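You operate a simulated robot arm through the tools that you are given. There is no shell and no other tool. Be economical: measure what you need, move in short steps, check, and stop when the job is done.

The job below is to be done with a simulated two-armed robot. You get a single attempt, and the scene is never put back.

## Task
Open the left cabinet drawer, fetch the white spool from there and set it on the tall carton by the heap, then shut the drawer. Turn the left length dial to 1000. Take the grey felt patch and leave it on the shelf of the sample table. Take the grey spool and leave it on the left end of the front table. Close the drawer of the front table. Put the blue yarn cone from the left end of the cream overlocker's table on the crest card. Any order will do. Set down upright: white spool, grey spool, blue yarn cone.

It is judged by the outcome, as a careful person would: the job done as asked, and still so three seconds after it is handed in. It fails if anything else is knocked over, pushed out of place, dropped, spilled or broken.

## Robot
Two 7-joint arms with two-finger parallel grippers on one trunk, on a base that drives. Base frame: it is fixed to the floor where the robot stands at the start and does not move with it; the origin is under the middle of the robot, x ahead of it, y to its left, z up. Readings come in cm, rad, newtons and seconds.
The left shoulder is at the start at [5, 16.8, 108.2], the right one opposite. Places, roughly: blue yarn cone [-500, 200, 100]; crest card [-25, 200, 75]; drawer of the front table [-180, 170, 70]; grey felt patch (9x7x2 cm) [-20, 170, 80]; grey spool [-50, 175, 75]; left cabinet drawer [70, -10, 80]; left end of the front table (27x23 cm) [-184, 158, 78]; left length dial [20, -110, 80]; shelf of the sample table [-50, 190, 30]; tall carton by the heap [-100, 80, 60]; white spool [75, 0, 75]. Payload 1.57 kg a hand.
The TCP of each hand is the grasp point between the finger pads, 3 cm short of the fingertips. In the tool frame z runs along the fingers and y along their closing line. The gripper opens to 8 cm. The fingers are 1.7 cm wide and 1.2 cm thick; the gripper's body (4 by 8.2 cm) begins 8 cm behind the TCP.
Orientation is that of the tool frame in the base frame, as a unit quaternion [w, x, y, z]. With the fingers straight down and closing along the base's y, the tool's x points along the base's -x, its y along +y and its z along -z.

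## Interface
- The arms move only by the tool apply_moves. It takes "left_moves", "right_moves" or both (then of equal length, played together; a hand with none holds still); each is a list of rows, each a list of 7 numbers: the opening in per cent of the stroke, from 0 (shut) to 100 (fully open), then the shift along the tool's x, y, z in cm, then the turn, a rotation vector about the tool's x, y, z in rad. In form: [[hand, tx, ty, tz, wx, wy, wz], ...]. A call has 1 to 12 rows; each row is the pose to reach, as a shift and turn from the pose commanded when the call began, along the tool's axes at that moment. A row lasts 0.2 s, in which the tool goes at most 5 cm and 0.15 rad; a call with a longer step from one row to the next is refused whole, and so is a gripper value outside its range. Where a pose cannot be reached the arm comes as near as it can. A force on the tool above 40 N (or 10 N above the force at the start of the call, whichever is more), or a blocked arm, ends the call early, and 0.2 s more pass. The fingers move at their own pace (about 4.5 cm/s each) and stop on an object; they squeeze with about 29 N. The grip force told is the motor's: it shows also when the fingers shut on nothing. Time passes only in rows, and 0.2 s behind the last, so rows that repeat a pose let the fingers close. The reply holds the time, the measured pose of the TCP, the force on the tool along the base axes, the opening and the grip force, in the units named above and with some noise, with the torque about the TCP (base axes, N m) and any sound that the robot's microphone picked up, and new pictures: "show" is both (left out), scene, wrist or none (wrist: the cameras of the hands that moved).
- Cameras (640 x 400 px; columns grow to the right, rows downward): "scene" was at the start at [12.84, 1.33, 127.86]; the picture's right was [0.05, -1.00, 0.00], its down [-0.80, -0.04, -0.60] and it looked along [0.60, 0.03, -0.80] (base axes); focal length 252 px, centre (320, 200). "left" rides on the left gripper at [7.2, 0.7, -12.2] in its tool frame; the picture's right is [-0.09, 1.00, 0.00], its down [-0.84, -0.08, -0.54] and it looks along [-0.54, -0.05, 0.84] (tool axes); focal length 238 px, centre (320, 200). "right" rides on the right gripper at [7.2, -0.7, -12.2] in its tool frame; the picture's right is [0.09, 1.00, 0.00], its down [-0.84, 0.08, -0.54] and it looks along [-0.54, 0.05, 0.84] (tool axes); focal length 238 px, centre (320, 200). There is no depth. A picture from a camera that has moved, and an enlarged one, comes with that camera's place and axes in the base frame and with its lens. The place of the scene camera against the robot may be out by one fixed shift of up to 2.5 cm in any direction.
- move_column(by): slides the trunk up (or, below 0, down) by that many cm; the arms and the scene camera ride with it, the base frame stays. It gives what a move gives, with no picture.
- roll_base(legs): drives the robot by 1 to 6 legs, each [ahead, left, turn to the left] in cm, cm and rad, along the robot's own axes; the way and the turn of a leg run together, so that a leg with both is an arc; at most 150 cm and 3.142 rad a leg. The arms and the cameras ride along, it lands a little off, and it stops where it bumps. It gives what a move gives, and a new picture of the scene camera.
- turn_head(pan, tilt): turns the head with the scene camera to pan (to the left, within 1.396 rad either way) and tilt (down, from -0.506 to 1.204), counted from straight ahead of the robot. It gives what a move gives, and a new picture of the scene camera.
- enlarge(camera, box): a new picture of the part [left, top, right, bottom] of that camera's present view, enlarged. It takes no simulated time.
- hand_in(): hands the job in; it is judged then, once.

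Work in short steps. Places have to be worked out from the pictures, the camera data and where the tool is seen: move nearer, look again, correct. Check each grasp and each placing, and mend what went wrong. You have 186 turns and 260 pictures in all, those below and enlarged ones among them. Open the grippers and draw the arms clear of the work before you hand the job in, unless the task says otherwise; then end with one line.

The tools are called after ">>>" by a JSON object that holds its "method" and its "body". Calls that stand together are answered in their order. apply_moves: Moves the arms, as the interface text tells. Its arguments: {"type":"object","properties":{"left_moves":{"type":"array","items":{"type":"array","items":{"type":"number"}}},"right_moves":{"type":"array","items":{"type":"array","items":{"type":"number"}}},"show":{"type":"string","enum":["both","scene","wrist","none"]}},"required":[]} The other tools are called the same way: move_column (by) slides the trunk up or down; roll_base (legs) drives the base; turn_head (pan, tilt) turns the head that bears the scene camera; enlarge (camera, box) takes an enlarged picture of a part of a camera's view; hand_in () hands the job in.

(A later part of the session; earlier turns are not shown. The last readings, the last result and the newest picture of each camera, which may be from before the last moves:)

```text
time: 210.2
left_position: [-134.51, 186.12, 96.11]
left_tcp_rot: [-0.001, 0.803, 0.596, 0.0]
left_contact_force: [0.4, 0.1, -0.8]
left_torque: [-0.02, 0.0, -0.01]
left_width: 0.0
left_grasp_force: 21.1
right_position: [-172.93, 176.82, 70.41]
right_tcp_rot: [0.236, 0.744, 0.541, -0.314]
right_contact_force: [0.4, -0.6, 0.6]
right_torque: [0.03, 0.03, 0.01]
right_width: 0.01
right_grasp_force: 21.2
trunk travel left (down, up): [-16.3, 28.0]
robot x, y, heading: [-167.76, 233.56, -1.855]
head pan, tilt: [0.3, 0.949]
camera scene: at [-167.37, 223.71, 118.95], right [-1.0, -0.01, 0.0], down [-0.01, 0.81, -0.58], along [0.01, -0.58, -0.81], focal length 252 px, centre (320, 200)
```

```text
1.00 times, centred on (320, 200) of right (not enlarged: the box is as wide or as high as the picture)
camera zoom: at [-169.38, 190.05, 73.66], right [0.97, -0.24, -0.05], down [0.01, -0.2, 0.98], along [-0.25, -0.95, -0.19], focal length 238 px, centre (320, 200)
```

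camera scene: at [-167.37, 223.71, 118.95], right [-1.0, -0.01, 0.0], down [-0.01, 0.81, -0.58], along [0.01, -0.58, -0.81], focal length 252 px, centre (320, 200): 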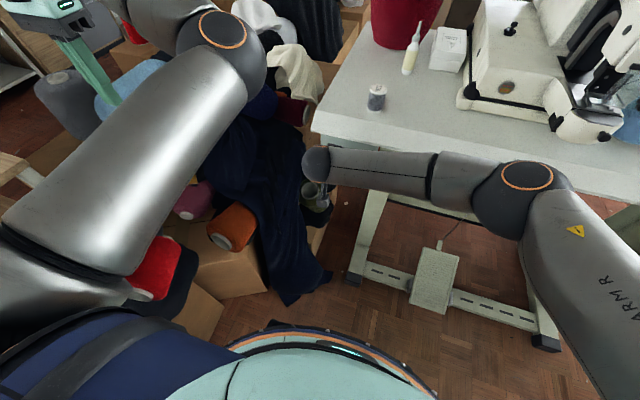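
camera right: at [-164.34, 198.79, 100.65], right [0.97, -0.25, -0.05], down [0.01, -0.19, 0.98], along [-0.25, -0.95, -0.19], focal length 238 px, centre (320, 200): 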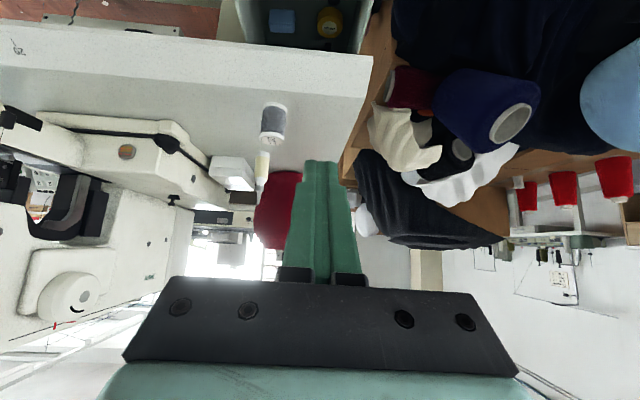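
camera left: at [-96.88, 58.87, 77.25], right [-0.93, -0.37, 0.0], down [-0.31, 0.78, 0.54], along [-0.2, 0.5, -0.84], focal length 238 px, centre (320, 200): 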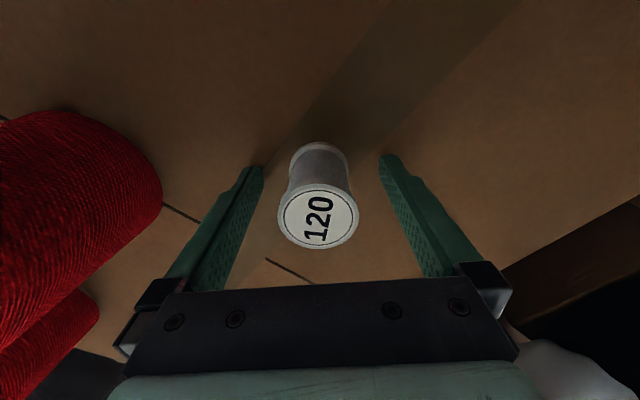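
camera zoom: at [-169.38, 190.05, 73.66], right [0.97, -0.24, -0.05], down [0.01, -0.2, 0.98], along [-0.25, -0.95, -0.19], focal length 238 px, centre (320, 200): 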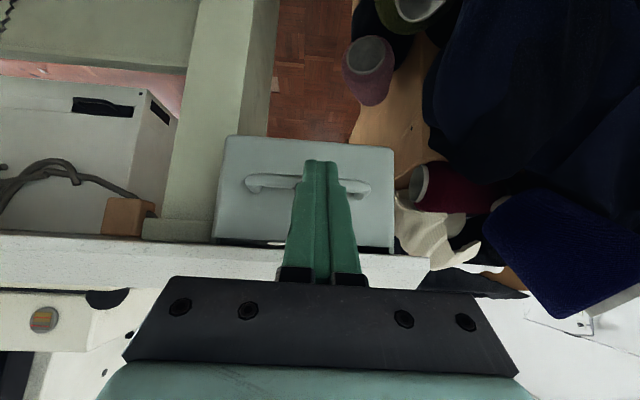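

Drawer is moving in. Continue pushing until it stops.

>>> {"method": "roll_base", "body": {"legs": [[5, 0, 0]]}}

>>> {"method": "enlarge", "body": {"camera": "right", "box": [0, 0, 640, 400]}}

```text
time: 211.1
left_position: [-135.37, 183.4, 96.1]
left_tcp_rot: [-0.001, 0.803, 0.596, 0.0]
left_contact_force: [-0.2, -0.8, -0.5]
left_torque: [0.03, -0.01, 0.01]
left_width: 0.0
left_grasp_force: 21.0
right_position: [-173.37, 174.6, 70.25]
right_tcp_rot: [0.233, 0.746, 0.541, -0.311]
right_contact_force: [-0.4, 0.0, -0.5]
right_torque: [0.02, 0.02, -0.02]
right_width: 0.0
right_grasp_force: 21.2
trunk travel left (down, up): [-16.3, 28.0]
robot x, y, heading: [-168.49, 231.2, -1.86]
head pan, tilt: [0.3, 0.949]
stopped in leg 1: the force on the tool passed its limit (the readings are from after the stop); the commanded pose is now the measured one
camera scene: at [-168.18, 220.99, 118.95], right [-1.0, -0.01, 0.0], down [-0.01, 0.81, -0.58], along [0.01, -0.58, -0.81], focal length 252 px, centre (320, 200)
```

scene: 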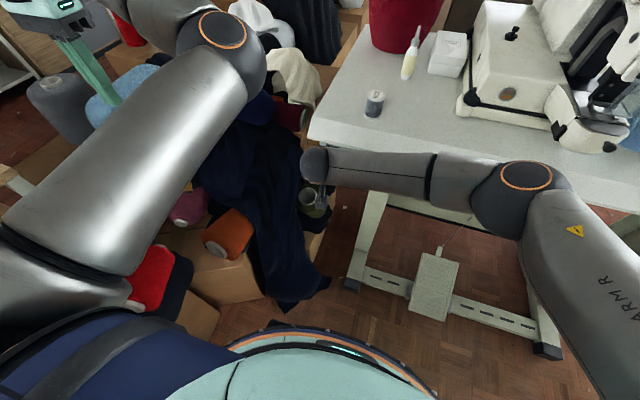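

```text
1.00 times, centred on (320, 200) of right (not enlarged: the box is as wide or as high as the picture)
camera zoom: at [-169.87, 187.71, 73.73], right [0.97, -0.24, -0.05], down [0.0, -0.21, 0.98], along [-0.25, -0.95, -0.2], focal length 238 px, centre (320, 200)
```

zoom: 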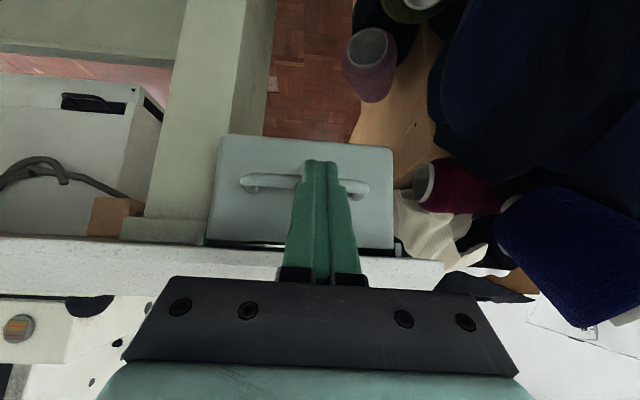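

Stopped firmly. Back away and inspect the drawer.

>>> {"method": "roll_base", "body": {"legs": [[-22, 0, 0]]}}

>>> {"method": "move_column", "body": {"by": 20}}

>>> {"method": "turn_head", "body": {"pan": -0.05, "tilt": 0.8}}

>>> {"method": "enlarge", "body": {"camera": "right", "box": [160, 0, 480, 200]}}

```text
time: 212.8
left_position: [-128.9, 205.15, 96.32]
left_tcp_rot: [-0.002, 0.803, 0.597, 0.001]
left_contact_force: [-0.2, 0.2, -0.8]
left_torque: [0.01, -0.01, 0.01]
left_width: 0.0
left_grasp_force: 21.9
right_position: [-166.9, 196.1, 70.37]
right_tcp_rot: [0.234, 0.745, 0.542, -0.311]
right_contact_force: [-0.3, -1.6, -0.1]
right_torque: [-0.02, 0.04, 0.02]
right_width: 0.0
right_grasp_force: 21.6
trunk travel left (down, up): [-16.3, 28.0]
robot x, y, heading: [-162.11, 252.56, -1.86]
head pan, tilt: [0.3, 0.949]
camera scene: at [-161.78, 242.68, 118.95], right [-1.0, -0.01, 0.0], down [-0.01, 0.81, -0.58], along [0.01, -0.58, -0.81], focal length 252 px, centre (320, 200)
```

scene: 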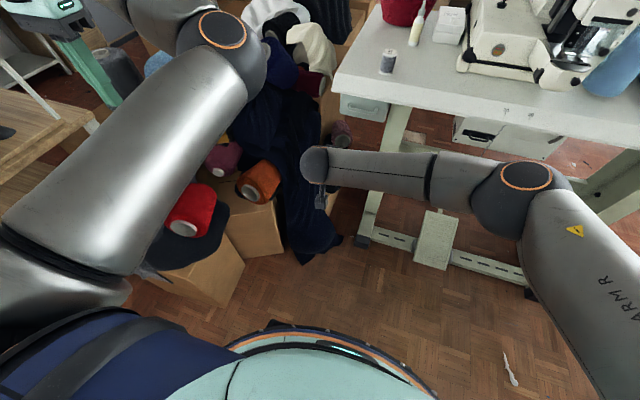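

```text
time: 214.9
left_position: [-129.0, 205.05, 116.12]
left_tcp_rot: [-0.001, 0.802, 0.597, 0.001]
left_contact_force: [0.7, -0.5, 0.3]
left_torque: [0.0, 0.01, 0.03]
left_width: 0.0
left_grasp_force: 20.7
right_position: [-166.88, 196.16, 90.32]
right_tcp_rot: [0.233, 0.745, 0.541, -0.311]
right_contact_force: [-0.1, 0.1, 0.0]
right_torque: [0.0, 0.0, 0.0]
right_width: 0.0
right_grasp_force: 21.2
trunk travel left (down, up): [-36.3, 8.0]
robot x, y, heading: [-162.03, 252.51, -1.857]
head pan, tilt: [0.3, 0.949]
```

```text
time: 215.8
left_position: [-128.91, 205.07, 116.15]
left_tcp_rot: [-0.002, 0.802, 0.597, 0.001]
left_contact_force: [0.2, 0.0, 0.2]
left_torque: [-0.02, 0.02, 0.02]
left_width: 0.0
left_grasp_force: 21.2
right_position: [-166.99, 196.27, 90.27]
right_tcp_rot: [0.233, 0.746, 0.542, -0.31]
right_contact_force: [-0.2, 0.8, -0.6]
right_torque: [0.03, -0.02, 0.01]
right_width: 0.04
right_grasp_force: 21.5
trunk travel left (down, up): [-36.3, 8.0]
robot x, y, heading: [-162.09, 252.62, -1.857]
head pan, tilt: [-0.051, 0.799]
camera scene: at [-164.54, 242.33, 140.1], right [-0.94, 0.33, 0.0], down [0.24, 0.68, -0.7], along [-0.23, -0.66, -0.72], focal length 252 px, centre (320, 200)
```

scene: 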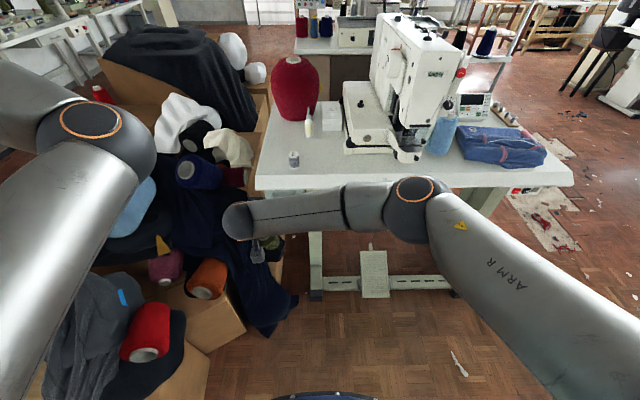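

```text
2.00 times, centred on (320, 100) of right
camera zoom: at [-163.43, 209.39, 93.73], right [0.97, -0.24, -0.05], down [0.0, -0.21, 0.98], along [-0.25, -0.95, -0.2], focal length 477 px, centre (320, 400)
```

zoom: 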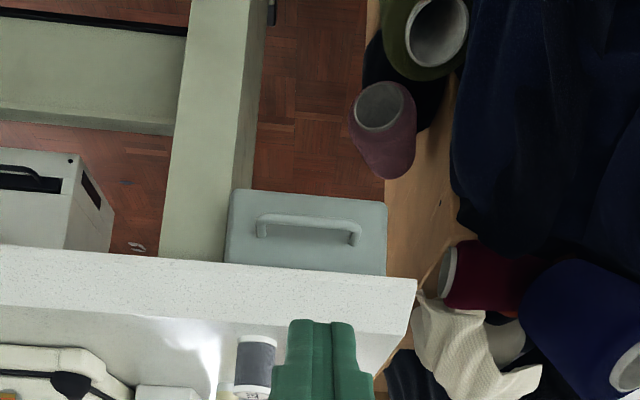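

Drawer is closed. Now go for the blue cone in the far west: turn to face -x and look.

>>> {"method": "roll_base", "body": {"legs": [[0, 0, -1.285]]}}

>>> {"method": "turn_head", "body": {"pan": 0, "tilt": 0.4}}

```text
time: 219.3
left_position: [-197.45, 206.63, 116.21]
left_tcp_rot: [-0.001, 1.0, 0.009, 0.001]
left_contact_force: [-0.5, -1.3, -0.8]
left_torque: [0.01, -0.01, 0.04]
left_width: 0.01
left_grasp_force: 21.5
right_position: [-217.53, 239.99, 90.4]
right_tcp_rot: [0.007, 0.921, -0.001, -0.389]
right_contact_force: [0.2, -0.1, 0.1]
right_torque: [0.03, 0.01, 0.0]
right_width: 0.01
right_grasp_force: 21.3
trunk travel left (down, up): [-36.3, 8.0]
robot x, y, heading: [-162.25, 252.6, -3.119]
head pan, tilt: [-0.051, 0.799]
camera scene: at [-172.82, 253.9, 140.1], right [0.03, 1.0, 0.0], down [0.72, -0.02, -0.7], along [-0.7, 0.02, -0.72], focal length 252 px, centre (320, 200)
```

scene: 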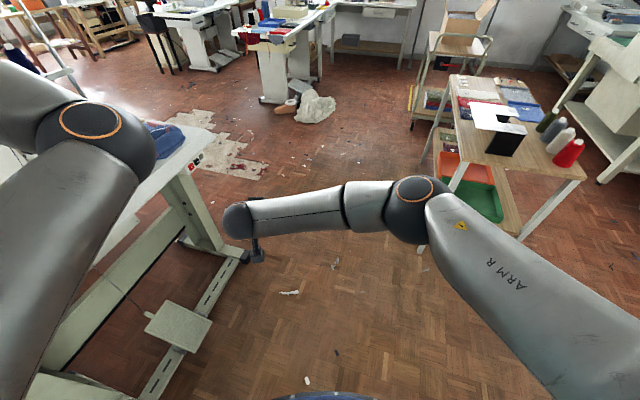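

```text
time: 220.2
left_position: [-197.34, 206.64, 116.23]
left_tcp_rot: [-0.001, 1.0, 0.009, 0.001]
left_contact_force: [-0.5, -0.3, -0.1]
left_torque: [-0.01, 0.0, 0.02]
left_width: 0.0
left_grasp_force: 21.0
right_position: [-217.52, 240.02, 90.38]
right_tcp_rot: [0.005, 0.922, -0.002, -0.388]
right_contact_force: [0.6, 0.3, 0.4]
right_torque: [-0.02, -0.01, 0.02]
right_width: 0.01
right_grasp_force: 21.7
trunk travel left (down, up): [-36.3, 8.0]
robot x, y, heading: [-162.31, 253.0, -3.117]
head pan, tilt: [0.0, 0.4]
camera scene: at [-174.02, 253.45, 143.61], right [-0.03, 1.0, 0.0], down [0.39, 0.01, -0.92], along [-0.92, -0.02, -0.39], focal length 252 px, centre (320, 200)
```

scene: 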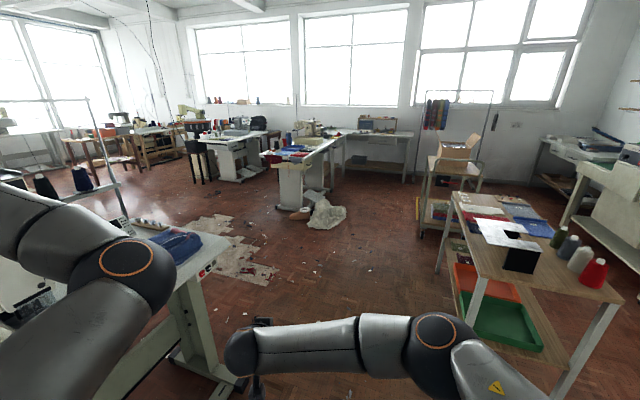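

>>> {"method": "enlarge", "body": {"camera": "scene", "box": [230, 90, 390, 190]}}

```text
4.00 times, centred on (310, 140) of scene
camera zoom: at [-174.02, 253.45, 143.61], right [-0.03, 1.0, 0.0], down [0.39, 0.01, -0.92], along [-0.92, -0.02, -0.39], focal length 1008 px, centre (360, 440)
```

zoom: 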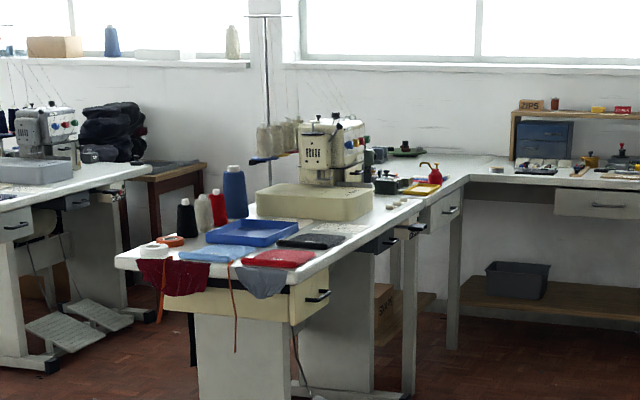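

The blue cone stands among others on the cream overlocker's table around (-540, 200). Drive down the lane and look again.

>>> {"method": "roll_base", "body": {"legs": [[0, -9, 0], [150, 0, 0], [50, 0, 0]]}}

>>> {"method": "turn_head", "body": {"pan": 0.5, "tilt": 0.5}}

```text
time: 230.8
left_position: [-396.57, 211.6, 116.11]
left_tcp_rot: [0.0, 1.0, 0.008, 0.0]
left_contact_force: [-0.4, 0.2, 0.3]
left_torque: [0.04, 0.01, -0.01]
left_width: 0.0
left_grasp_force: 21.0
right_position: [-416.6, 244.99, 90.24]
right_tcp_rot: [0.005, 0.921, -0.004, -0.389]
right_contact_force: [-1.2, 0.1, -0.1]
right_torque: [0.02, 0.01, -0.02]
right_width: 0.0
right_grasp_force: 21.6
trunk travel left (down, up): [-36.3, 8.0]
robot x, y, heading: [-360.8, 257.65, -3.121]
head pan, tilt: [0.0, 0.4]
camera scene: at [-373.04, 258.34, 143.61], right [-0.02, 1.0, 0.0], down [0.39, 0.01, -0.92], along [-0.92, -0.02, -0.39], focal length 252 px, centre (320, 200)
```

scene: 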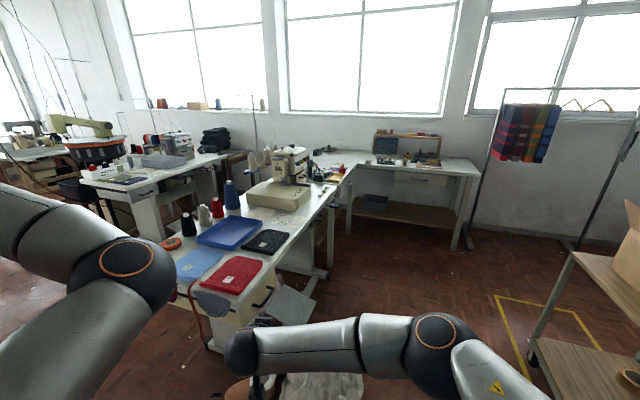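

```text
time: 231.7
left_position: [-396.47, 211.6, 116.2]
left_tcp_rot: [-0.001, 1.0, 0.007, 0.0]
left_contact_force: [0.0, 0.5, 0.4]
left_torque: [-0.01, 0.02, -0.02]
left_width: 0.02
left_grasp_force: 21.6
right_position: [-416.49, 245.09, 90.24]
right_tcp_rot: [0.005, 0.921, -0.004, -0.388]
right_contact_force: [0.5, -0.1, 0.3]
right_torque: [-0.02, -0.01, 0.01]
right_width: 0.0
right_grasp_force: 21.4
trunk travel left (down, up): [-36.3, 8.0]
robot x, y, heading: [-360.91, 258.07, -3.118]
head pan, tilt: [0.499, 0.499]
camera scene: at [-371.63, 254.02, 142.7], right [-0.5, 0.87, 0.0], down [0.42, 0.24, -0.88], along [-0.76, -0.44, -0.48], focal length 252 px, centre (320, 200)
```

scene: 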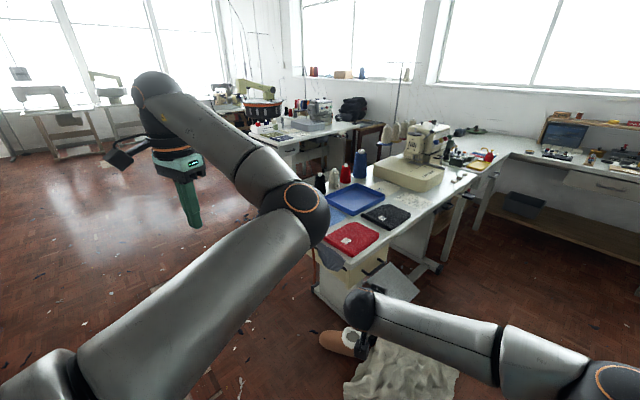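

Blue cone is at about (-520, 199), near the table's south edge, with open floor to the south-east. Drive round to the south side.

>>> {"method": "roll_base", "body": {"legs": [[0, 97, 0], [27, 0, 0], [0, 0, -1.265]]}}

>>> {"method": "turn_head", "body": {"pan": 0.6, "tilt": 0.5}}

```text
time: 241.4
left_position: [-440.12, 181.96, 116.15]
left_tcp_rot: [-0.001, 0.805, -0.593, 0.001]
left_contact_force: [-0.6, 0.3, -0.6]
left_torque: [-0.03, -0.03, -0.01]
left_width: 0.01
left_grasp_force: 21.9
right_position: [-413.67, 210.56, 90.27]
right_tcp_rot: [-0.229, 0.736, -0.555, -0.314]
right_contact_force: [0.8, 0.1, -0.2]
right_torque: [0.0, 0.01, -0.01]
right_width: 0.0
right_grasp_force: 21.6
trunk travel left (down, up): [-36.3, 8.0]
robot x, y, heading: [-386.4, 160.99, 1.877]
head pan, tilt: [0.499, 0.499]
camera scene: at [-392.28, 172.09, 142.7], right [0.69, 0.72, 0.0], down [0.35, -0.33, -0.88], along [-0.63, 0.61, -0.48], focal length 252 px, centre (320, 200)
```

scene: 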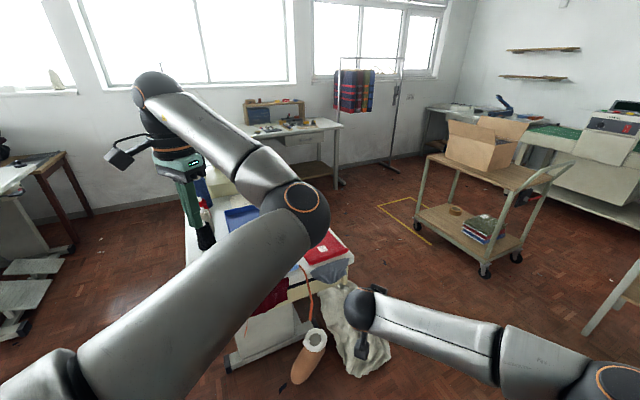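

```text
time: 242.1
left_position: [-440.12, 182.11, 116.23]
left_tcp_rot: [-0.001, 0.806, -0.592, 0.001]
left_contact_force: [0.6, 0.2, -0.5]
left_torque: [0.0, -0.02, 0.03]
left_width: 0.0
left_grasp_force: 21.4
right_position: [-413.64, 210.61, 90.32]
right_tcp_rot: [-0.228, 0.736, -0.555, -0.314]
right_contact_force: [0.2, 1.4, 0.2]
right_torque: [0.0, 0.03, -0.02]
right_width: 0.01
right_grasp_force: 21.0
trunk travel left (down, up): [-36.3, 8.0]
robot x, y, heading: [-386.1, 161.03, 1.875]
head pan, tilt: [0.6, 0.499]
camera scene: at [-392.89, 171.39, 142.7], right [0.62, 0.79, 0.0], down [0.38, -0.29, -0.88], along [-0.69, 0.54, -0.48], focal length 252 px, centre (320, 200)
```

scene: 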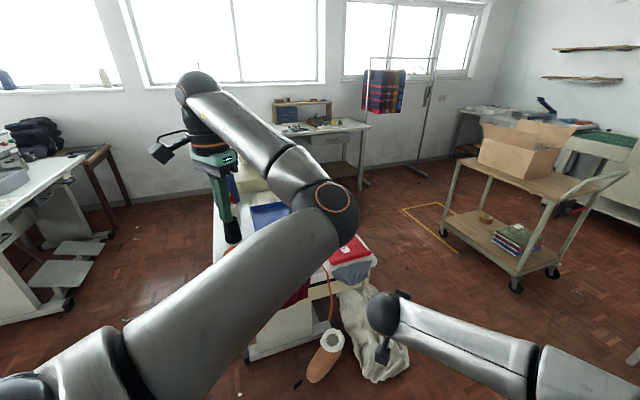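

South side is free. Strafe left and look with the head toward the cone.

>>> {"method": "roll_base", "body": {"legs": [[0, 120, 0]]}}

>>> {"method": "turn_head", "body": {"pan": -0.1, "tilt": 0.7}}

```text
time: 248.2
left_position: [-555.18, 142.65, 116.1]
left_tcp_rot: [0.0, 0.813, -0.583, 0.001]
left_contact_force: [-0.6, 1.0, 0.2]
left_torque: [0.01, 0.0, -0.01]
left_width: 0.0
left_grasp_force: 21.0
right_position: [-529.44, 171.79, 90.29]
right_tcp_rot: [-0.226, 0.743, -0.545, -0.317]
right_contact_force: [-0.9, -0.2, 0.0]
right_torque: [-0.01, 0.01, -0.01]
right_width: 0.01
right_grasp_force: 21.4
trunk travel left (down, up): [-36.3, 8.0]
robot x, y, heading: [-500.48, 122.82, 1.907]
head pan, tilt: [0.6, 0.499]
camera scene: at [-507.73, 133.13, 142.7], right [0.59, 0.8, 0.0], down [0.38, -0.28, -0.88], along [-0.71, 0.52, -0.48], focal length 252 px, centre (320, 200)
```

scene: 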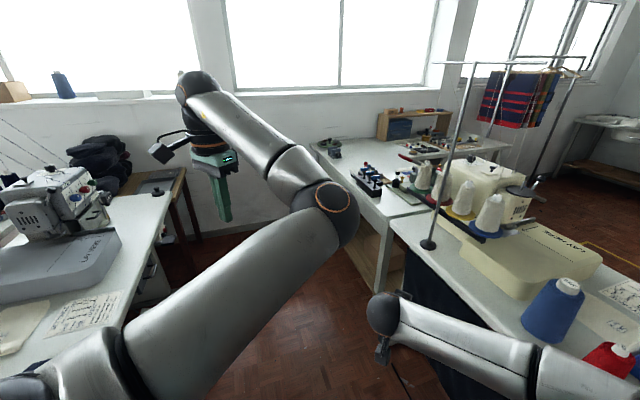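

```text
time: 249.3
left_position: [-555.11, 142.64, 116.08]
left_tcp_rot: [0.0, 0.812, -0.583, 0.001]
left_contact_force: [0.6, 0.1, -0.1]
left_torque: [-0.02, -0.01, 0.01]
left_width: 0.03
left_grasp_force: 21.9
right_position: [-529.42, 171.8, 90.35]
right_tcp_rot: [-0.225, 0.743, -0.545, -0.316]
right_contact_force: [0.1, 0.7, -0.4]
right_torque: [0.0, -0.02, -0.01]
right_width: 0.02
right_grasp_force: 21.1
trunk travel left (down, up): [-36.3, 8.0]
robot x, y, heading: [-500.52, 123.21, 1.904]
head pan, tilt: [-0.099, 0.7]
camera scene: at [-502.37, 135.99, 140.93], right [0.97, 0.23, 0.0], down [0.15, -0.63, -0.77], along [-0.18, 0.74, -0.64], focal length 252 px, centre (320, 200)
```

scene: 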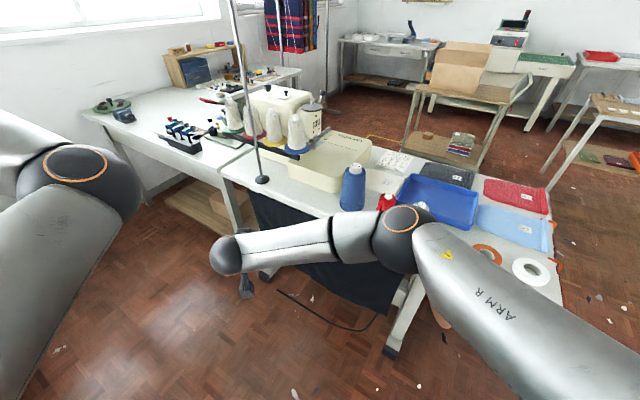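

>>> {"method": "enlarge", "body": {"camera": "scene", "box": [300, 140, 460, 240]}}

```text
4.00 times, centred on (380, 190) of scene
camera zoom: at [-502.37, 135.99, 140.93], right [0.97, 0.23, 0.0], down [0.15, -0.63, -0.77], along [-0.18, 0.74, -0.64], focal length 1008 px, centre (80, 240)
```

zoom: 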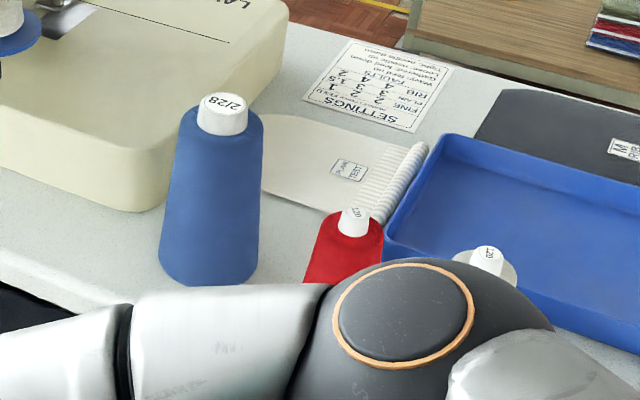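

The cone's white core (≈4.4 cm wide, top z≈95) is graspable. Straighten the right tool, raise and swing it right.

>>> {"method": "move_column", "body": {"by": 7.5}}

>>> {"method": "apply_moves", "body": {"right_moves": [[0, -0.5, -2.5, -1.3, 0, 0.1, 0], [0, -1, -5.5, -2.6, 0, 0.2, 0], [0, -1.4, -8.5, -4, 0, 0.3, 0], [0, -1.8, -11.5, -5.3, 0, 0.4, 0], [20, -2.3, -14.5, -6.6, 0, 0.5, 0], [50, -2.7, -17.5, -8, 0, 0.6, 0], [80, -3.2, -20.5, -9.3, 0, 0.7, 0], [80, -3.7, -23.5, -10.6, 0, 0.797, 0], [80, -3.7, -26, -10.6, 0, 0.797, 0], [80, -3.7, -26, -10.6, 0, 0.797, 0]], "show": "none"}}

>>> {"method": "roll_base", "body": {"legs": [[27, -6.8, 0]]}}

>>> {"method": "enlarge", "body": {"camera": "right", "box": [0, 0, 640, 400]}}

```text
time: 250.4
left_position: [-555.17, 142.5, 123.69]
left_tcp_rot: [-0.001, 0.812, -0.583, 0.001]
left_contact_force: [0.0, 0.3, 0.7]
left_torque: [0.02, 0.03, 0.01]
left_width: 0.0
left_grasp_force: 21.4
right_position: [-529.55, 171.9, 97.7]
right_tcp_rot: [-0.226, 0.743, -0.545, -0.316]
right_contact_force: [-0.3, 0.4, -0.4]
right_torque: [0.0, -0.01, 0.01]
right_width: 0.0
right_grasp_force: 21.5
trunk travel left (down, up): [-43.8, 0.5]
robot x, y, heading: [-500.24, 123.18, 1.903]
head pan, tilt: [-0.099, 0.7]
```

```text
time: 252.6
left_position: [-555.28, 142.56, 123.59]
left_tcp_rot: [-0.002, 0.812, -0.583, 0.002]
left_contact_force: [-0.6, -1.0, 0.3]
left_torque: [-0.03, -0.02, 0.01]
left_width: 0.0
left_grasp_force: 21.7
right_position: [-503.1, 175.02, 107.74]
right_tcp_rot: [0.005, 0.808, -0.589, -0.004]
right_contact_force: [0.5, 0.1, 0.5]
right_torque: [-0.02, 0.02, -0.04]
right_width: 6.39
right_grasp_force: 0.1
trunk travel left (down, up): [-43.8, 0.5]
robot x, y, heading: [-500.51, 122.9, 1.907]
head pan, tilt: [-0.099, 0.7]
```

```text
time: 254.6
left_position: [-557.57, 170.17, 123.76]
left_tcp_rot: [0.0, 0.814, -0.581, 0.001]
left_contact_force: [0.5, -0.2, 1.0]
left_torque: [-0.09, 0.02, 0.0]
left_width: 0.0
left_grasp_force: 21.5
right_position: [-505.5, 202.99, 107.58]
right_tcp_rot: [0.004, 0.809, -0.588, -0.003]
right_contact_force: [-0.2, 0.1, -0.4]
right_torque: [0.0, -0.01, -0.01]
right_width: 6.4
right_grasp_force: 0.0
trunk travel left (down, up): [-43.8, 0.5]
robot x, y, heading: [-502.53, 150.81, 1.908]
head pan, tilt: [-0.099, 0.7]
camera scene: at [-504.75, 163.83, 148.42], right [0.97, 0.23, 0.0], down [0.15, -0.63, -0.76], along [-0.18, 0.74, -0.64], focal length 252 px, centre (320, 200)
```

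scene: 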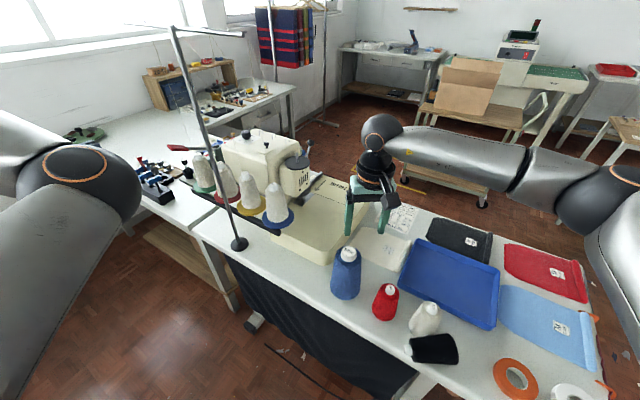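

```text
1.00 times, centred on (320, 200) of right (not enlarged: the box is as wide or as high as the picture)
camera zoom: at [-502.65, 196.19, 119.83], right [-0.92, -0.39, 0.01], down [-0.33, 0.77, 0.54], along [-0.22, 0.5, -0.84], focal length 238 px, centre (320, 200)
```

zoom: 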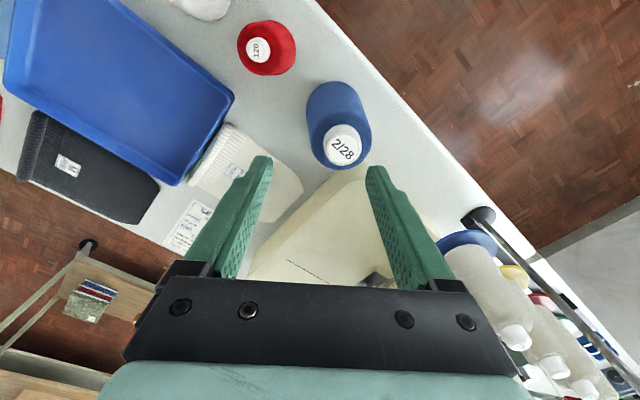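

Let me check the black cone, which looks odd.

>>> {"method": "enlarge", "body": {"camera": "scene", "box": [320, 230, 560, 380]}}

```text
2.67 times, centred on (440, 305) of scene
camera zoom: at [-504.75, 163.83, 148.42], right [0.97, 0.23, 0.0], down [0.15, -0.63, -0.76], along [-0.18, 0.74, -0.64], focal length 672 px, centre (0, -80)
```

zoom: 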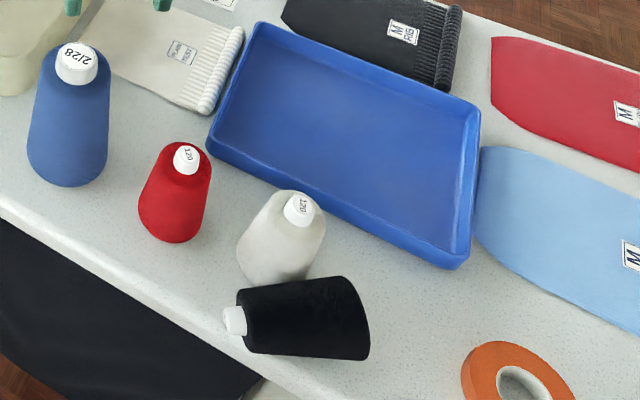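

The black cone has been knocked over (evidently by my arm while swinging). I'll set it upright again: grip its white cap, then lift along an arc so it pivots onto its base, which should be where it stood (~(-475, 194)). First rotate the right hand 90° above the cap.

>>> {"method": "apply_moves", "body": {"right_moves": [[60, 1.4, -0.85, 0, 0, 0, 0.137], [60, 2.8, -1.7, 0, 0, 0, 0.274], [60, 4.2, -2.5, 0, 0, 0, 0.411], [60, 5.7, -3.4, 0, 0, 0, 0.549], [60, 7.1, -4.2, 0, 0, 0, 0.686], [60, 8.5, -5.1, 0, 0, 0, 0.823], [60, 9.9, -6, 0, 0, 0, 0.96], [60, 11.3, -6.8, 0, 0, 0, 1.097], [60, 12.8, -7.7, 0, 0, 0, 1.235], [60, 14.2, -8.5, 0, 0, 0, 1.372], [60, 15.6, -9.3, 0, 0, 0, 1.509], [60, 17, -10.2, 0, 0, 0, 1.646]], "show": "both"}}

```text
time: 257.1
left_position: [-557.54, 170.21, 123.69]
left_tcp_rot: [-0.001, 0.813, -0.582, 0.001]
left_contact_force: [0.0, 0.6, -1.4]
left_torque: [0.0, 0.01, 0.01]
left_width: 0.0
left_grasp_force: 21.2
right_position: [-490.65, 189.67, 107.49]
right_tcp_rot: [-0.006, -0.118, 0.993, -0.001]
right_contact_force: [0.8, -0.3, -0.1]
right_torque: [0.0, -0.01, 0.01]
right_width: 4.8
right_grasp_force: 0.0
trunk travel left (down, up): [-43.8, 0.5]
robot x, y, heading: [-502.81, 150.46, 1.905]
head pan, tilt: [-0.099, 0.7]
camera scene: at [-504.72, 163.73, 148.43], right [0.97, 0.23, 0.0], down [0.15, -0.63, -0.77], along [-0.18, 0.74, -0.64], focal length 252 px, centre (320, 200)
camera right: at [-497.37, 187.29, 119.78], right [-0.32, 0.95, 0.0], down [0.8, 0.27, 0.53], along [0.5, 0.17, -0.85], focal length 238 px, centre (320, 200)
```

scene: 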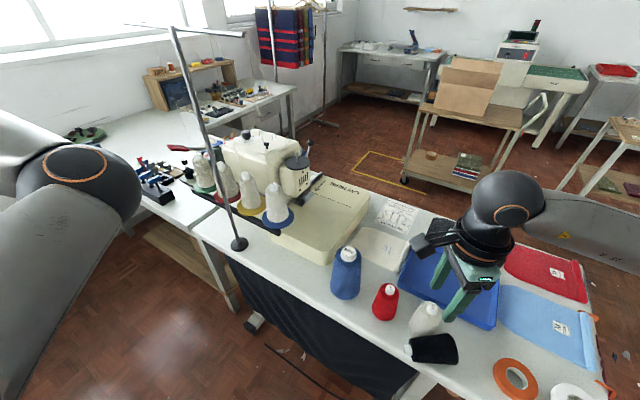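
right: 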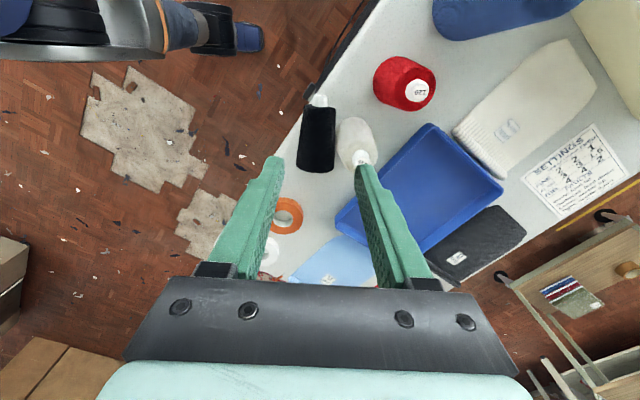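

Cap is at about (-492, 188.9) with a gap to the cream cone. Descend toward it.

>>> {"method": "apply_moves", "body": {"right_moves": [[45, 0.8, -0.3, 3, 0, 0, 0], [45, 1.5, -0.4, 6, 0, 0, 0], [45, 1.5, -0.4, 9.5, 0, 0, 0], [45, 1.5, -0.4, 13, 0, 0, 0], [45, 1.5, -0.4, 16, 0, 0, 0], [45, 1.5, -0.4, 18, 0, 0, 0], [45, 1.5, -0.4, 18, 0, 0, 0]], "show": "wrist"}}

```text
time: 258.8
left_position: [-557.66, 170.16, 123.64]
left_tcp_rot: [0.0, 0.813, -0.582, 0.001]
left_contact_force: [0.7, -0.3, -0.8]
left_torque: [-0.01, -0.01, -0.02]
left_width: 0.0
left_grasp_force: 21.1
right_position: [-492.19, 188.95, 89.53]
right_tcp_rot: [-0.006, -0.119, 0.993, -0.001]
right_contact_force: [-1.1, 0.2, 0.1]
right_torque: [-0.04, 0.03, 0.0]
right_width: 3.61
right_grasp_force: 0.1
trunk travel left (down, up): [-43.8, 0.5]
robot x, y, heading: [-502.71, 151.02, 1.907]
head pan, tilt: [-0.099, 0.7]
camera right: at [-498.89, 186.54, 101.84], right [-0.32, 0.95, 0.0], down [0.8, 0.27, 0.53], along [0.5, 0.17, -0.85], focal length 238 px, centre (320, 200)
```

right: 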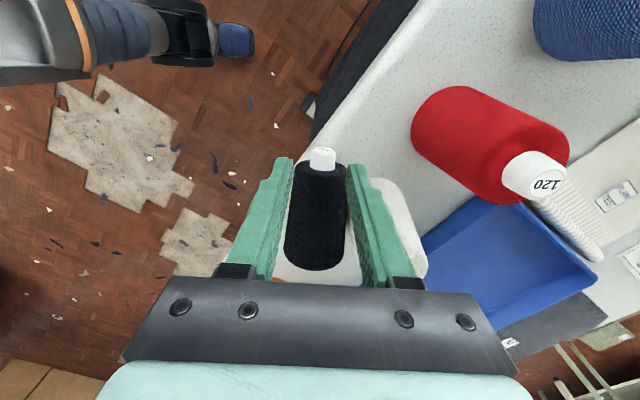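

Aligned over the cap; shift slightly west, descend and close.

>>> {"method": "apply_moves", "body": {"right_moves": [[45, 0.4, 0.05, 1.5, 0, 0, 0], [45, 0.4, 0.05, 3, 0, 0, 0], [45, 0.4, 0.05, 4.2, 0, 0, 0], [45, 0.4, 0.05, 4.8, 0, 0, 0], [0, 0.4, 0.05, 4.8, 0, 0, 0], [0, 0.4, 0.05, 4.8, 0, 0, 0], [0, 0.4, 0.05, 4.8, 0, 0, 0]], "show": "wrist"}}

```text
time: 260.4
left_position: [-557.65, 170.11, 123.68]
left_tcp_rot: [0.0, 0.813, -0.582, 0.002]
left_contact_force: [0.6, -0.1, 0.0]
left_torque: [0.02, 0.02, -0.01]
left_width: 0.0
left_grasp_force: 21.4
right_position: [-492.68, 188.89, 84.79]
right_tcp_rot: [-0.007, -0.12, 0.993, -0.001]
right_contact_force: [0.4, 0.9, -0.1]
right_torque: [0.03, 0.01, 0.04]
right_width: 1.94
right_grasp_force: 29.1
trunk travel left (down, up): [-43.8, 0.5]
robot x, y, heading: [-503.18, 150.81, 1.911]
head pan, tilt: [-0.099, 0.7]
camera right: at [-499.39, 186.55, 97.09], right [-0.32, 0.95, 0.0], down [0.8, 0.27, 0.53], along [0.5, 0.17, -0.85], focal length 238 px, centre (320, 200)
```

right: 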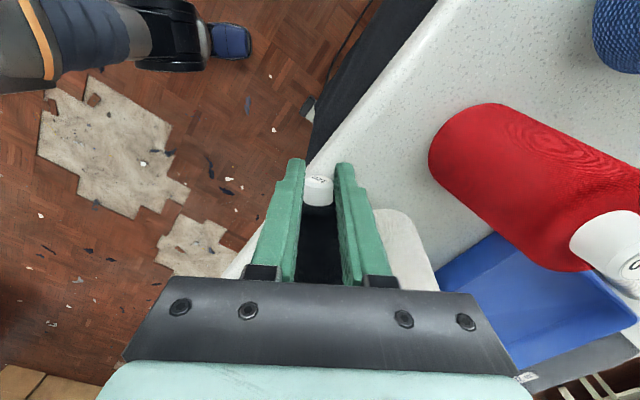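

Cap held. Lift along the first half of the arc.

>>> {"method": "apply_moves", "body": {"right_moves": [[0, -0.5, 0, -1.4, 0, 0, 0], [0, -1.1, 0, -2.75, 0, 0, 0], [0, -2, 0, -4, 0, 0, 0], [0, -2.95, 0, -5.1, 0, 0, 0], [0, -4.1, 0, -6.1, 0, 0, 0], [0, -5.3, 0, -6.9, 0, 0, 0]], "show": "both"}}

```text
time: 261.8
left_position: [-557.59, 170.19, 123.64]
left_tcp_rot: [0.0, 0.814, -0.581, 0.001]
left_contact_force: [-0.2, -0.1, 1.1]
left_torque: [0.01, -0.06, 0.01]
left_width: 0.03
left_grasp_force: 21.1
right_position: [-487.5, 190.21, 91.46]
right_tcp_rot: [-0.007, -0.119, 0.993, 0.0]
right_contact_force: [0.2, -0.1, -1.2]
right_torque: [-0.05, 0.11, 0.0]
right_width: 1.93
right_grasp_force: 29.3
trunk travel left (down, up): [-43.8, 0.5]
robot x, y, heading: [-502.71, 150.98, 1.902]
head pan, tilt: [-0.099, 0.7]
camera scene: at [-504.72, 163.76, 148.43], right [0.97, 0.23, 0.0], down [0.15, -0.63, -0.76], along [-0.18, 0.74, -0.64], focal length 252 px, centre (320, 200)
camera right: at [-494.12, 187.82, 103.77], right [-0.33, 0.95, 0.0], down [0.8, 0.28, 0.53], along [0.5, 0.17, -0.85], focal length 238 px, centre (320, 200)
```

scene: 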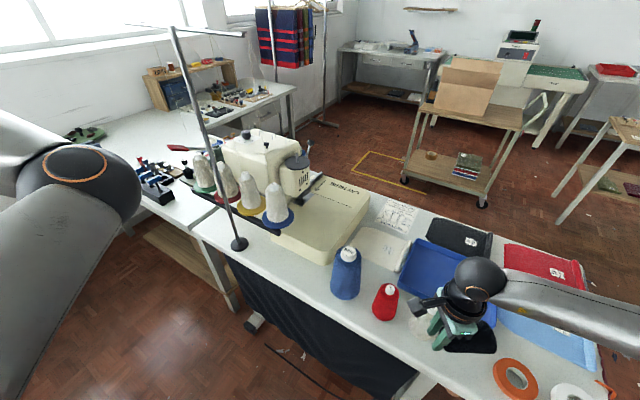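
right: 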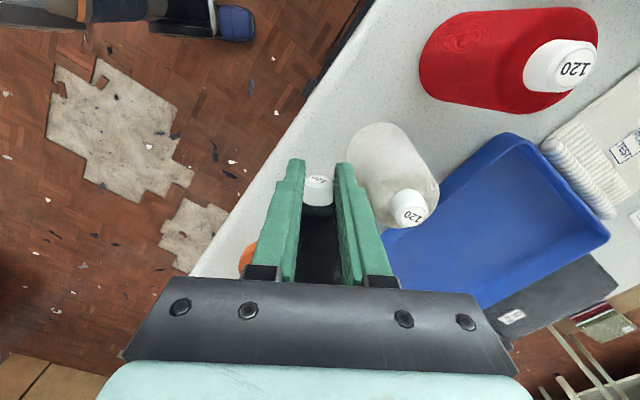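

The cone came up rigidly in the grip (still horizontal). I'll raise it, shift the base right for room, then tilt the tool so that the cone's base points down.

>>> {"method": "apply_moves", "body": {"right_moves": [[0, 0, 0, -4, 0, 0, 0], [0, 0, 0, -8, 0, 0, 0], [0, 0, 0, -12, 0, 0, 0]], "show": "none"}}

>>> {"method": "roll_base", "body": {"legs": [[-4, -16, 0]]}}

>>> {"method": "apply_moves", "body": {"right_moves": [[0, 0, 0, 0, 0, 0.14, 0], [0, 0, 0, 0, 0, 0.28, 0], [0, 0, 0, 0, 0, 0.42, 0], [0, 0, 0, 0, 0, 0.56, 0], [0, 0, 0, 0, 0, 0.7, 0], [0, 0, 0, 0, 0, 0.84, 0], [0, 0, 0, 0, 0, 0.98, 0], [0, 0, 0, 0, 0, 1.12, 0], [0, 0, 0, 0, 0, 1.26, 0], [0, 0, 0, 0, 0, 1.4, 0]], "show": "both"}}

```text
time: 262.6
left_position: [-557.61, 170.28, 123.69]
left_tcp_rot: [0.0, 0.814, -0.581, 0.002]
left_contact_force: [0.6, 1.0, 0.8]
left_torque: [-0.02, -0.01, 0.0]
left_width: 0.02
left_grasp_force: 21.3
right_position: [-487.24, 190.09, 103.66]
right_tcp_rot: [-0.005, -0.118, 0.993, -0.002]
right_contact_force: [-0.1, 0.4, -2.0]
right_torque: [-0.01, 0.09, 0.05]
right_width: 1.95
right_grasp_force: 28.7
trunk travel left (down, up): [-43.8, 0.5]
robot x, y, heading: [-503.17, 151.05, 1.911]
head pan, tilt: [-0.099, 0.7]
```

```text
time: 264.0
left_position: [-541.3, 171.85, 123.74]
left_tcp_rot: [0.001, 0.813, -0.582, 0.001]
left_contact_force: [0.3, -0.6, 0.6]
left_torque: [0.01, 0.06, -0.03]
left_width: 0.0
left_grasp_force: 21.0
right_position: [-470.89, 191.82, 103.67]
right_tcp_rot: [-0.006, -0.118, 0.993, 0.0]
right_contact_force: [0.9, 0.0, -1.5]
right_torque: [-0.02, 0.11, 0.0]
right_width: 1.93
right_grasp_force: 29.2
trunk travel left (down, up): [-43.8, 0.5]
robot x, y, heading: [-486.66, 152.26, 1.903]
head pan, tilt: [-0.099, 0.7]
camera scene: at [-488.42, 165.29, 148.43], right [0.97, 0.23, 0.0], down [0.15, -0.63, -0.76], along [-0.18, 0.74, -0.64], focal length 252 px, centre (320, 200)
```

scene: 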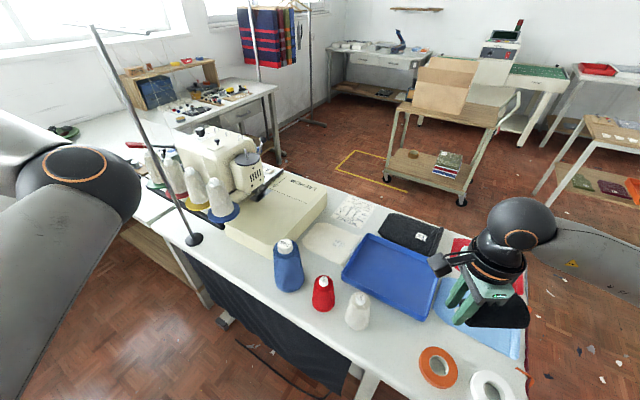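

```text
time: 266.2
left_position: [-541.31, 171.81, 123.63]
left_tcp_rot: [0.0, 0.813, -0.582, 0.001]
left_contact_force: [0.4, -0.8, 0.5]
left_torque: [-0.01, -0.01, -0.02]
left_width: 0.0
left_grasp_force: 21.7
right_position: [-471.01, 191.83, 103.55]
right_tcp_rot: [-0.645, -0.09, 0.755, -0.076]
right_contact_force: [0.2, 0.4, -2.3]
right_torque: [0.01, -0.01, 0.01]
right_width: 1.89
right_grasp_force: 28.7
trunk travel left (down, up): [-43.8, 0.5]
robot x, y, heading: [-486.79, 152.5, 1.907]
head pan, tilt: [-0.099, 0.7]
camera scene: at [-488.49, 165.3, 148.43], right [0.97, 0.23, 0.0], down [0.15, -0.63, -0.76], along [-0.18, 0.74, -0.64], focal length 252 px, centre (320, 200)
camera right: at [-460.22, 193.55, 112.67], right [-0.25, 0.96, 0.09], down [0.63, 0.23, -0.74], along [-0.74, -0.13, -0.66], focal length 238 px, centre (320, 200)
```

scene: 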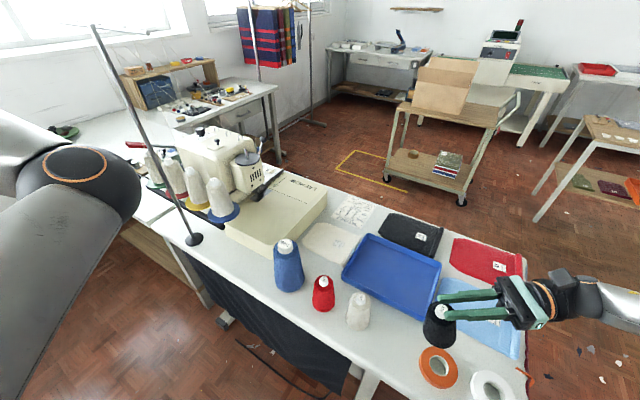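
right: 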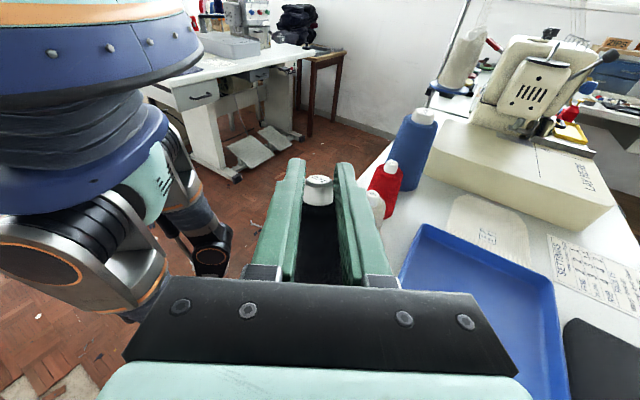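

Excellent: the black cone is upright in the grip. Level it, move it to its original spot (~(-476.5, 193.7)), and lower.

>>> {"method": "apply_moves", "body": {"right_moves": [[0, 0.2, 1, 1.3, 0, 0.1, 0], [0, 0.4, 2, 2.6, 0, 0.2, 0], [0, 0.6, 3.1, 3.9, 0, 0.2, 0], [0, -2, 3.1, 4.3, 0, 0.2, 0], [0, -4.6, 3.1, 4.7, 0, 0.2, 0], [0, -7.3, 3.1, 5.1, 0, 0.2, 0], [0, -7.3, 3.1, 5.1, 0, 0.2, 0]], "show": "both"}}

>>> {"method": "enlarge", "body": {"camera": "scene", "box": [280, 250, 480, 375]}}

```text
time: 267.8
left_position: [-541.3, 171.82, 123.66]
left_tcp_rot: [0.0, 0.813, -0.582, 0.001]
left_contact_force: [0.2, 0.2, 0.1]
left_torque: [-0.01, 0.01, 0.01]
left_width: 0.01
left_grasp_force: 20.9
right_position: [-475.39, 193.74, 95.47]
right_tcp_rot: [0.716, 0.081, -0.688, 0.084]
right_contact_force: [1.2, 0.4, -1.1]
right_torque: [-0.01, -0.02, 0.02]
right_width: 1.93
right_grasp_force: 29.4
trunk travel left (down, up): [-43.8, 0.5]
robot x, y, heading: [-486.48, 152.25, 1.905]
head pan, tilt: [-0.099, 0.7]
camera scene: at [-488.52, 165.27, 148.43], right [0.97, 0.23, 0.0], down [0.15, -0.63, -0.76], along [-0.18, 0.74, -0.64], focal length 252 px, centre (320, 200)
camera right: at [-463.06, 195.93, 102.23], right [-0.23, 0.97, 0.09], down [0.48, 0.19, -0.86], along [-0.85, -0.15, -0.5], focal length 238 px, centre (320, 200)
```

scene: 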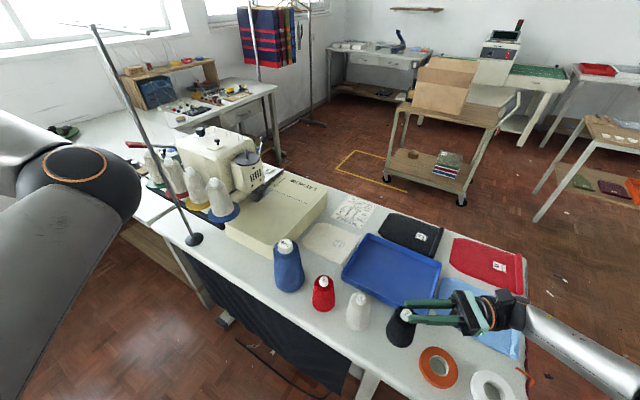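
right: 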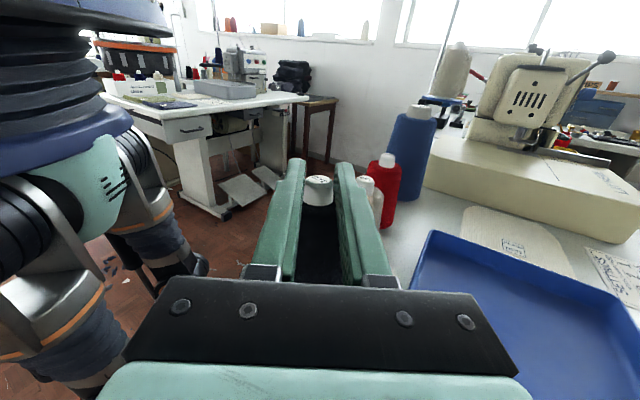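

```text
3.20 times, centred on (380, 312) of scene
camera zoom: at [-488.52, 165.27, 148.43], right [0.97, 0.23, 0.0], down [0.15, -0.63, -0.76], along [-0.18, 0.74, -0.64], focal length 807 px, centre (128, -160)
```

zoom: 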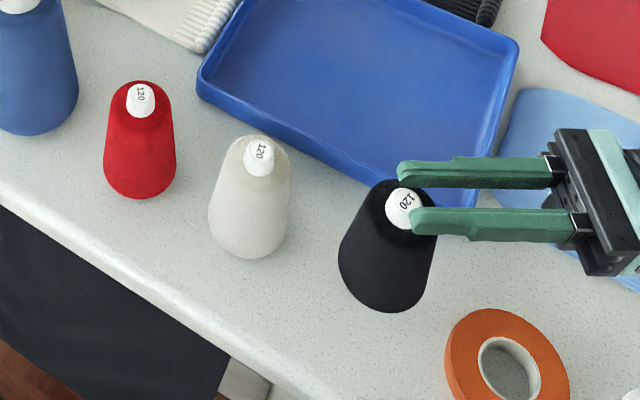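

Cone sits in line with its neighbours. Lower gently until contact.

>>> {"method": "apply_moves", "body": {"right_moves": [[0, -0.5, 0, 0, 0, 0, 0], [0, -1, 0, 0, 0, 0, 0], [0, -1.5, 0, 0, 0, 0, 0], [0, -2, 0, 0, 0, 0, 0], [0, -2.5, 0, 0, 0, 0, 0]], "show": "none"}}

>>> {"method": "enlarge", "body": {"camera": "scene", "box": [280, 250, 480, 375]}}

```text
time: 269.0
left_position: [-541.3, 171.86, 123.69]
left_tcp_rot: [0.0, 0.813, -0.582, 0.001]
left_contact_force: [0.3, 0.0, 1.0]
left_torque: [-0.02, -0.02, -0.02]
left_width: 0.0
left_grasp_force: 21.8
right_position: [-475.58, 193.84, 93.14]
right_tcp_rot: [0.717, 0.081, -0.687, 0.084]
right_contact_force: [0.0, 0.4, -1.1]
right_torque: [0.03, -0.06, -0.04]
right_width: 1.92
right_grasp_force: 28.9
trunk travel left (down, up): [-43.8, 0.5]
robot x, y, heading: [-486.43, 152.28, 1.908]
head pan, tilt: [-0.099, 0.7]
```

```text
3.20 times, centred on (380, 312) of scene
camera zoom: at [-488.52, 165.29, 148.43], right [0.97, 0.23, 0.0], down [0.15, -0.63, -0.76], along [-0.18, 0.74, -0.64], focal length 807 px, centre (128, -160)
```

zoom: 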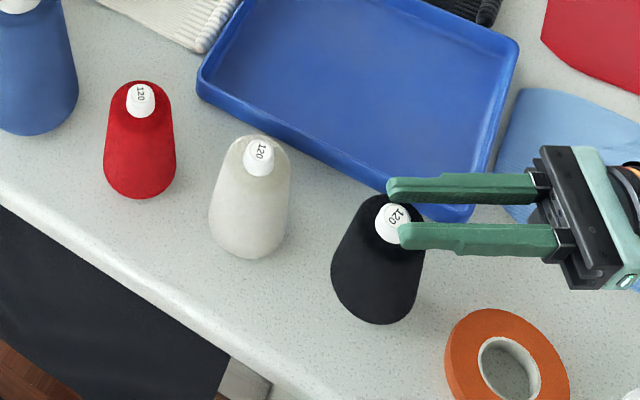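

>>> {"method": "apply_moves", "body": {"right_moves": [[0, -0.4, 0, 0, 0, 0, 0], [0, -0.8, 0, 0, 0, 0, 0], [0, -1.2, 0, 0, 0, 0, 0], [0, -1.6, 0, 0, 0, 0, 0], [0, -2.0, 0, 0, 0, 0, 0], [0, -2.4, 0, 0, 0, 0, 0]], "show": "none"}}

>>> {"method": "enlarge", "body": {"camera": "scene", "box": [280, 250, 480, 375]}}

```text
time: 270.4
left_position: [-541.34, 171.61, 123.77]
left_tcp_rot: [-0.001, 0.813, -0.582, 0.001]
left_contact_force: [-0.4, 0.3, 0.4]
left_torque: [0.07, 0.01, -0.01]
left_width: 0.0
left_grasp_force: 21.2
right_position: [-475.72, 193.9, 91.18]
right_tcp_rot: [0.722, 0.083, -0.682, 0.082]
right_contact_force: [3.5, 0.2, 32.7]
right_torque: [-0.21, 0.89, 0.03]
right_width: 2.05
right_grasp_force: 28.9
trunk travel left (down, up): [-43.8, 0.5]
robot x, y, heading: [-486.76, 152.43, 1.907]
head pan, tilt: [-0.099, 0.7]
```

```text
3.20 times, centred on (380, 312) of scene
camera zoom: at [-488.52, 165.03, 148.48], right [0.97, 0.23, 0.0], down [0.15, -0.62, -0.77], along [-0.18, 0.75, -0.64], focal length 807 px, centre (128, -160)
```

zoom: 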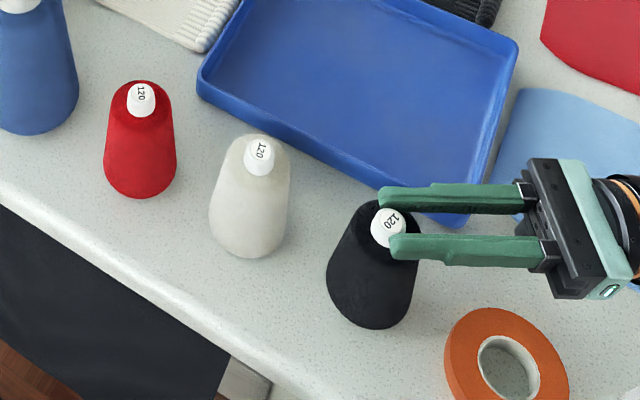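

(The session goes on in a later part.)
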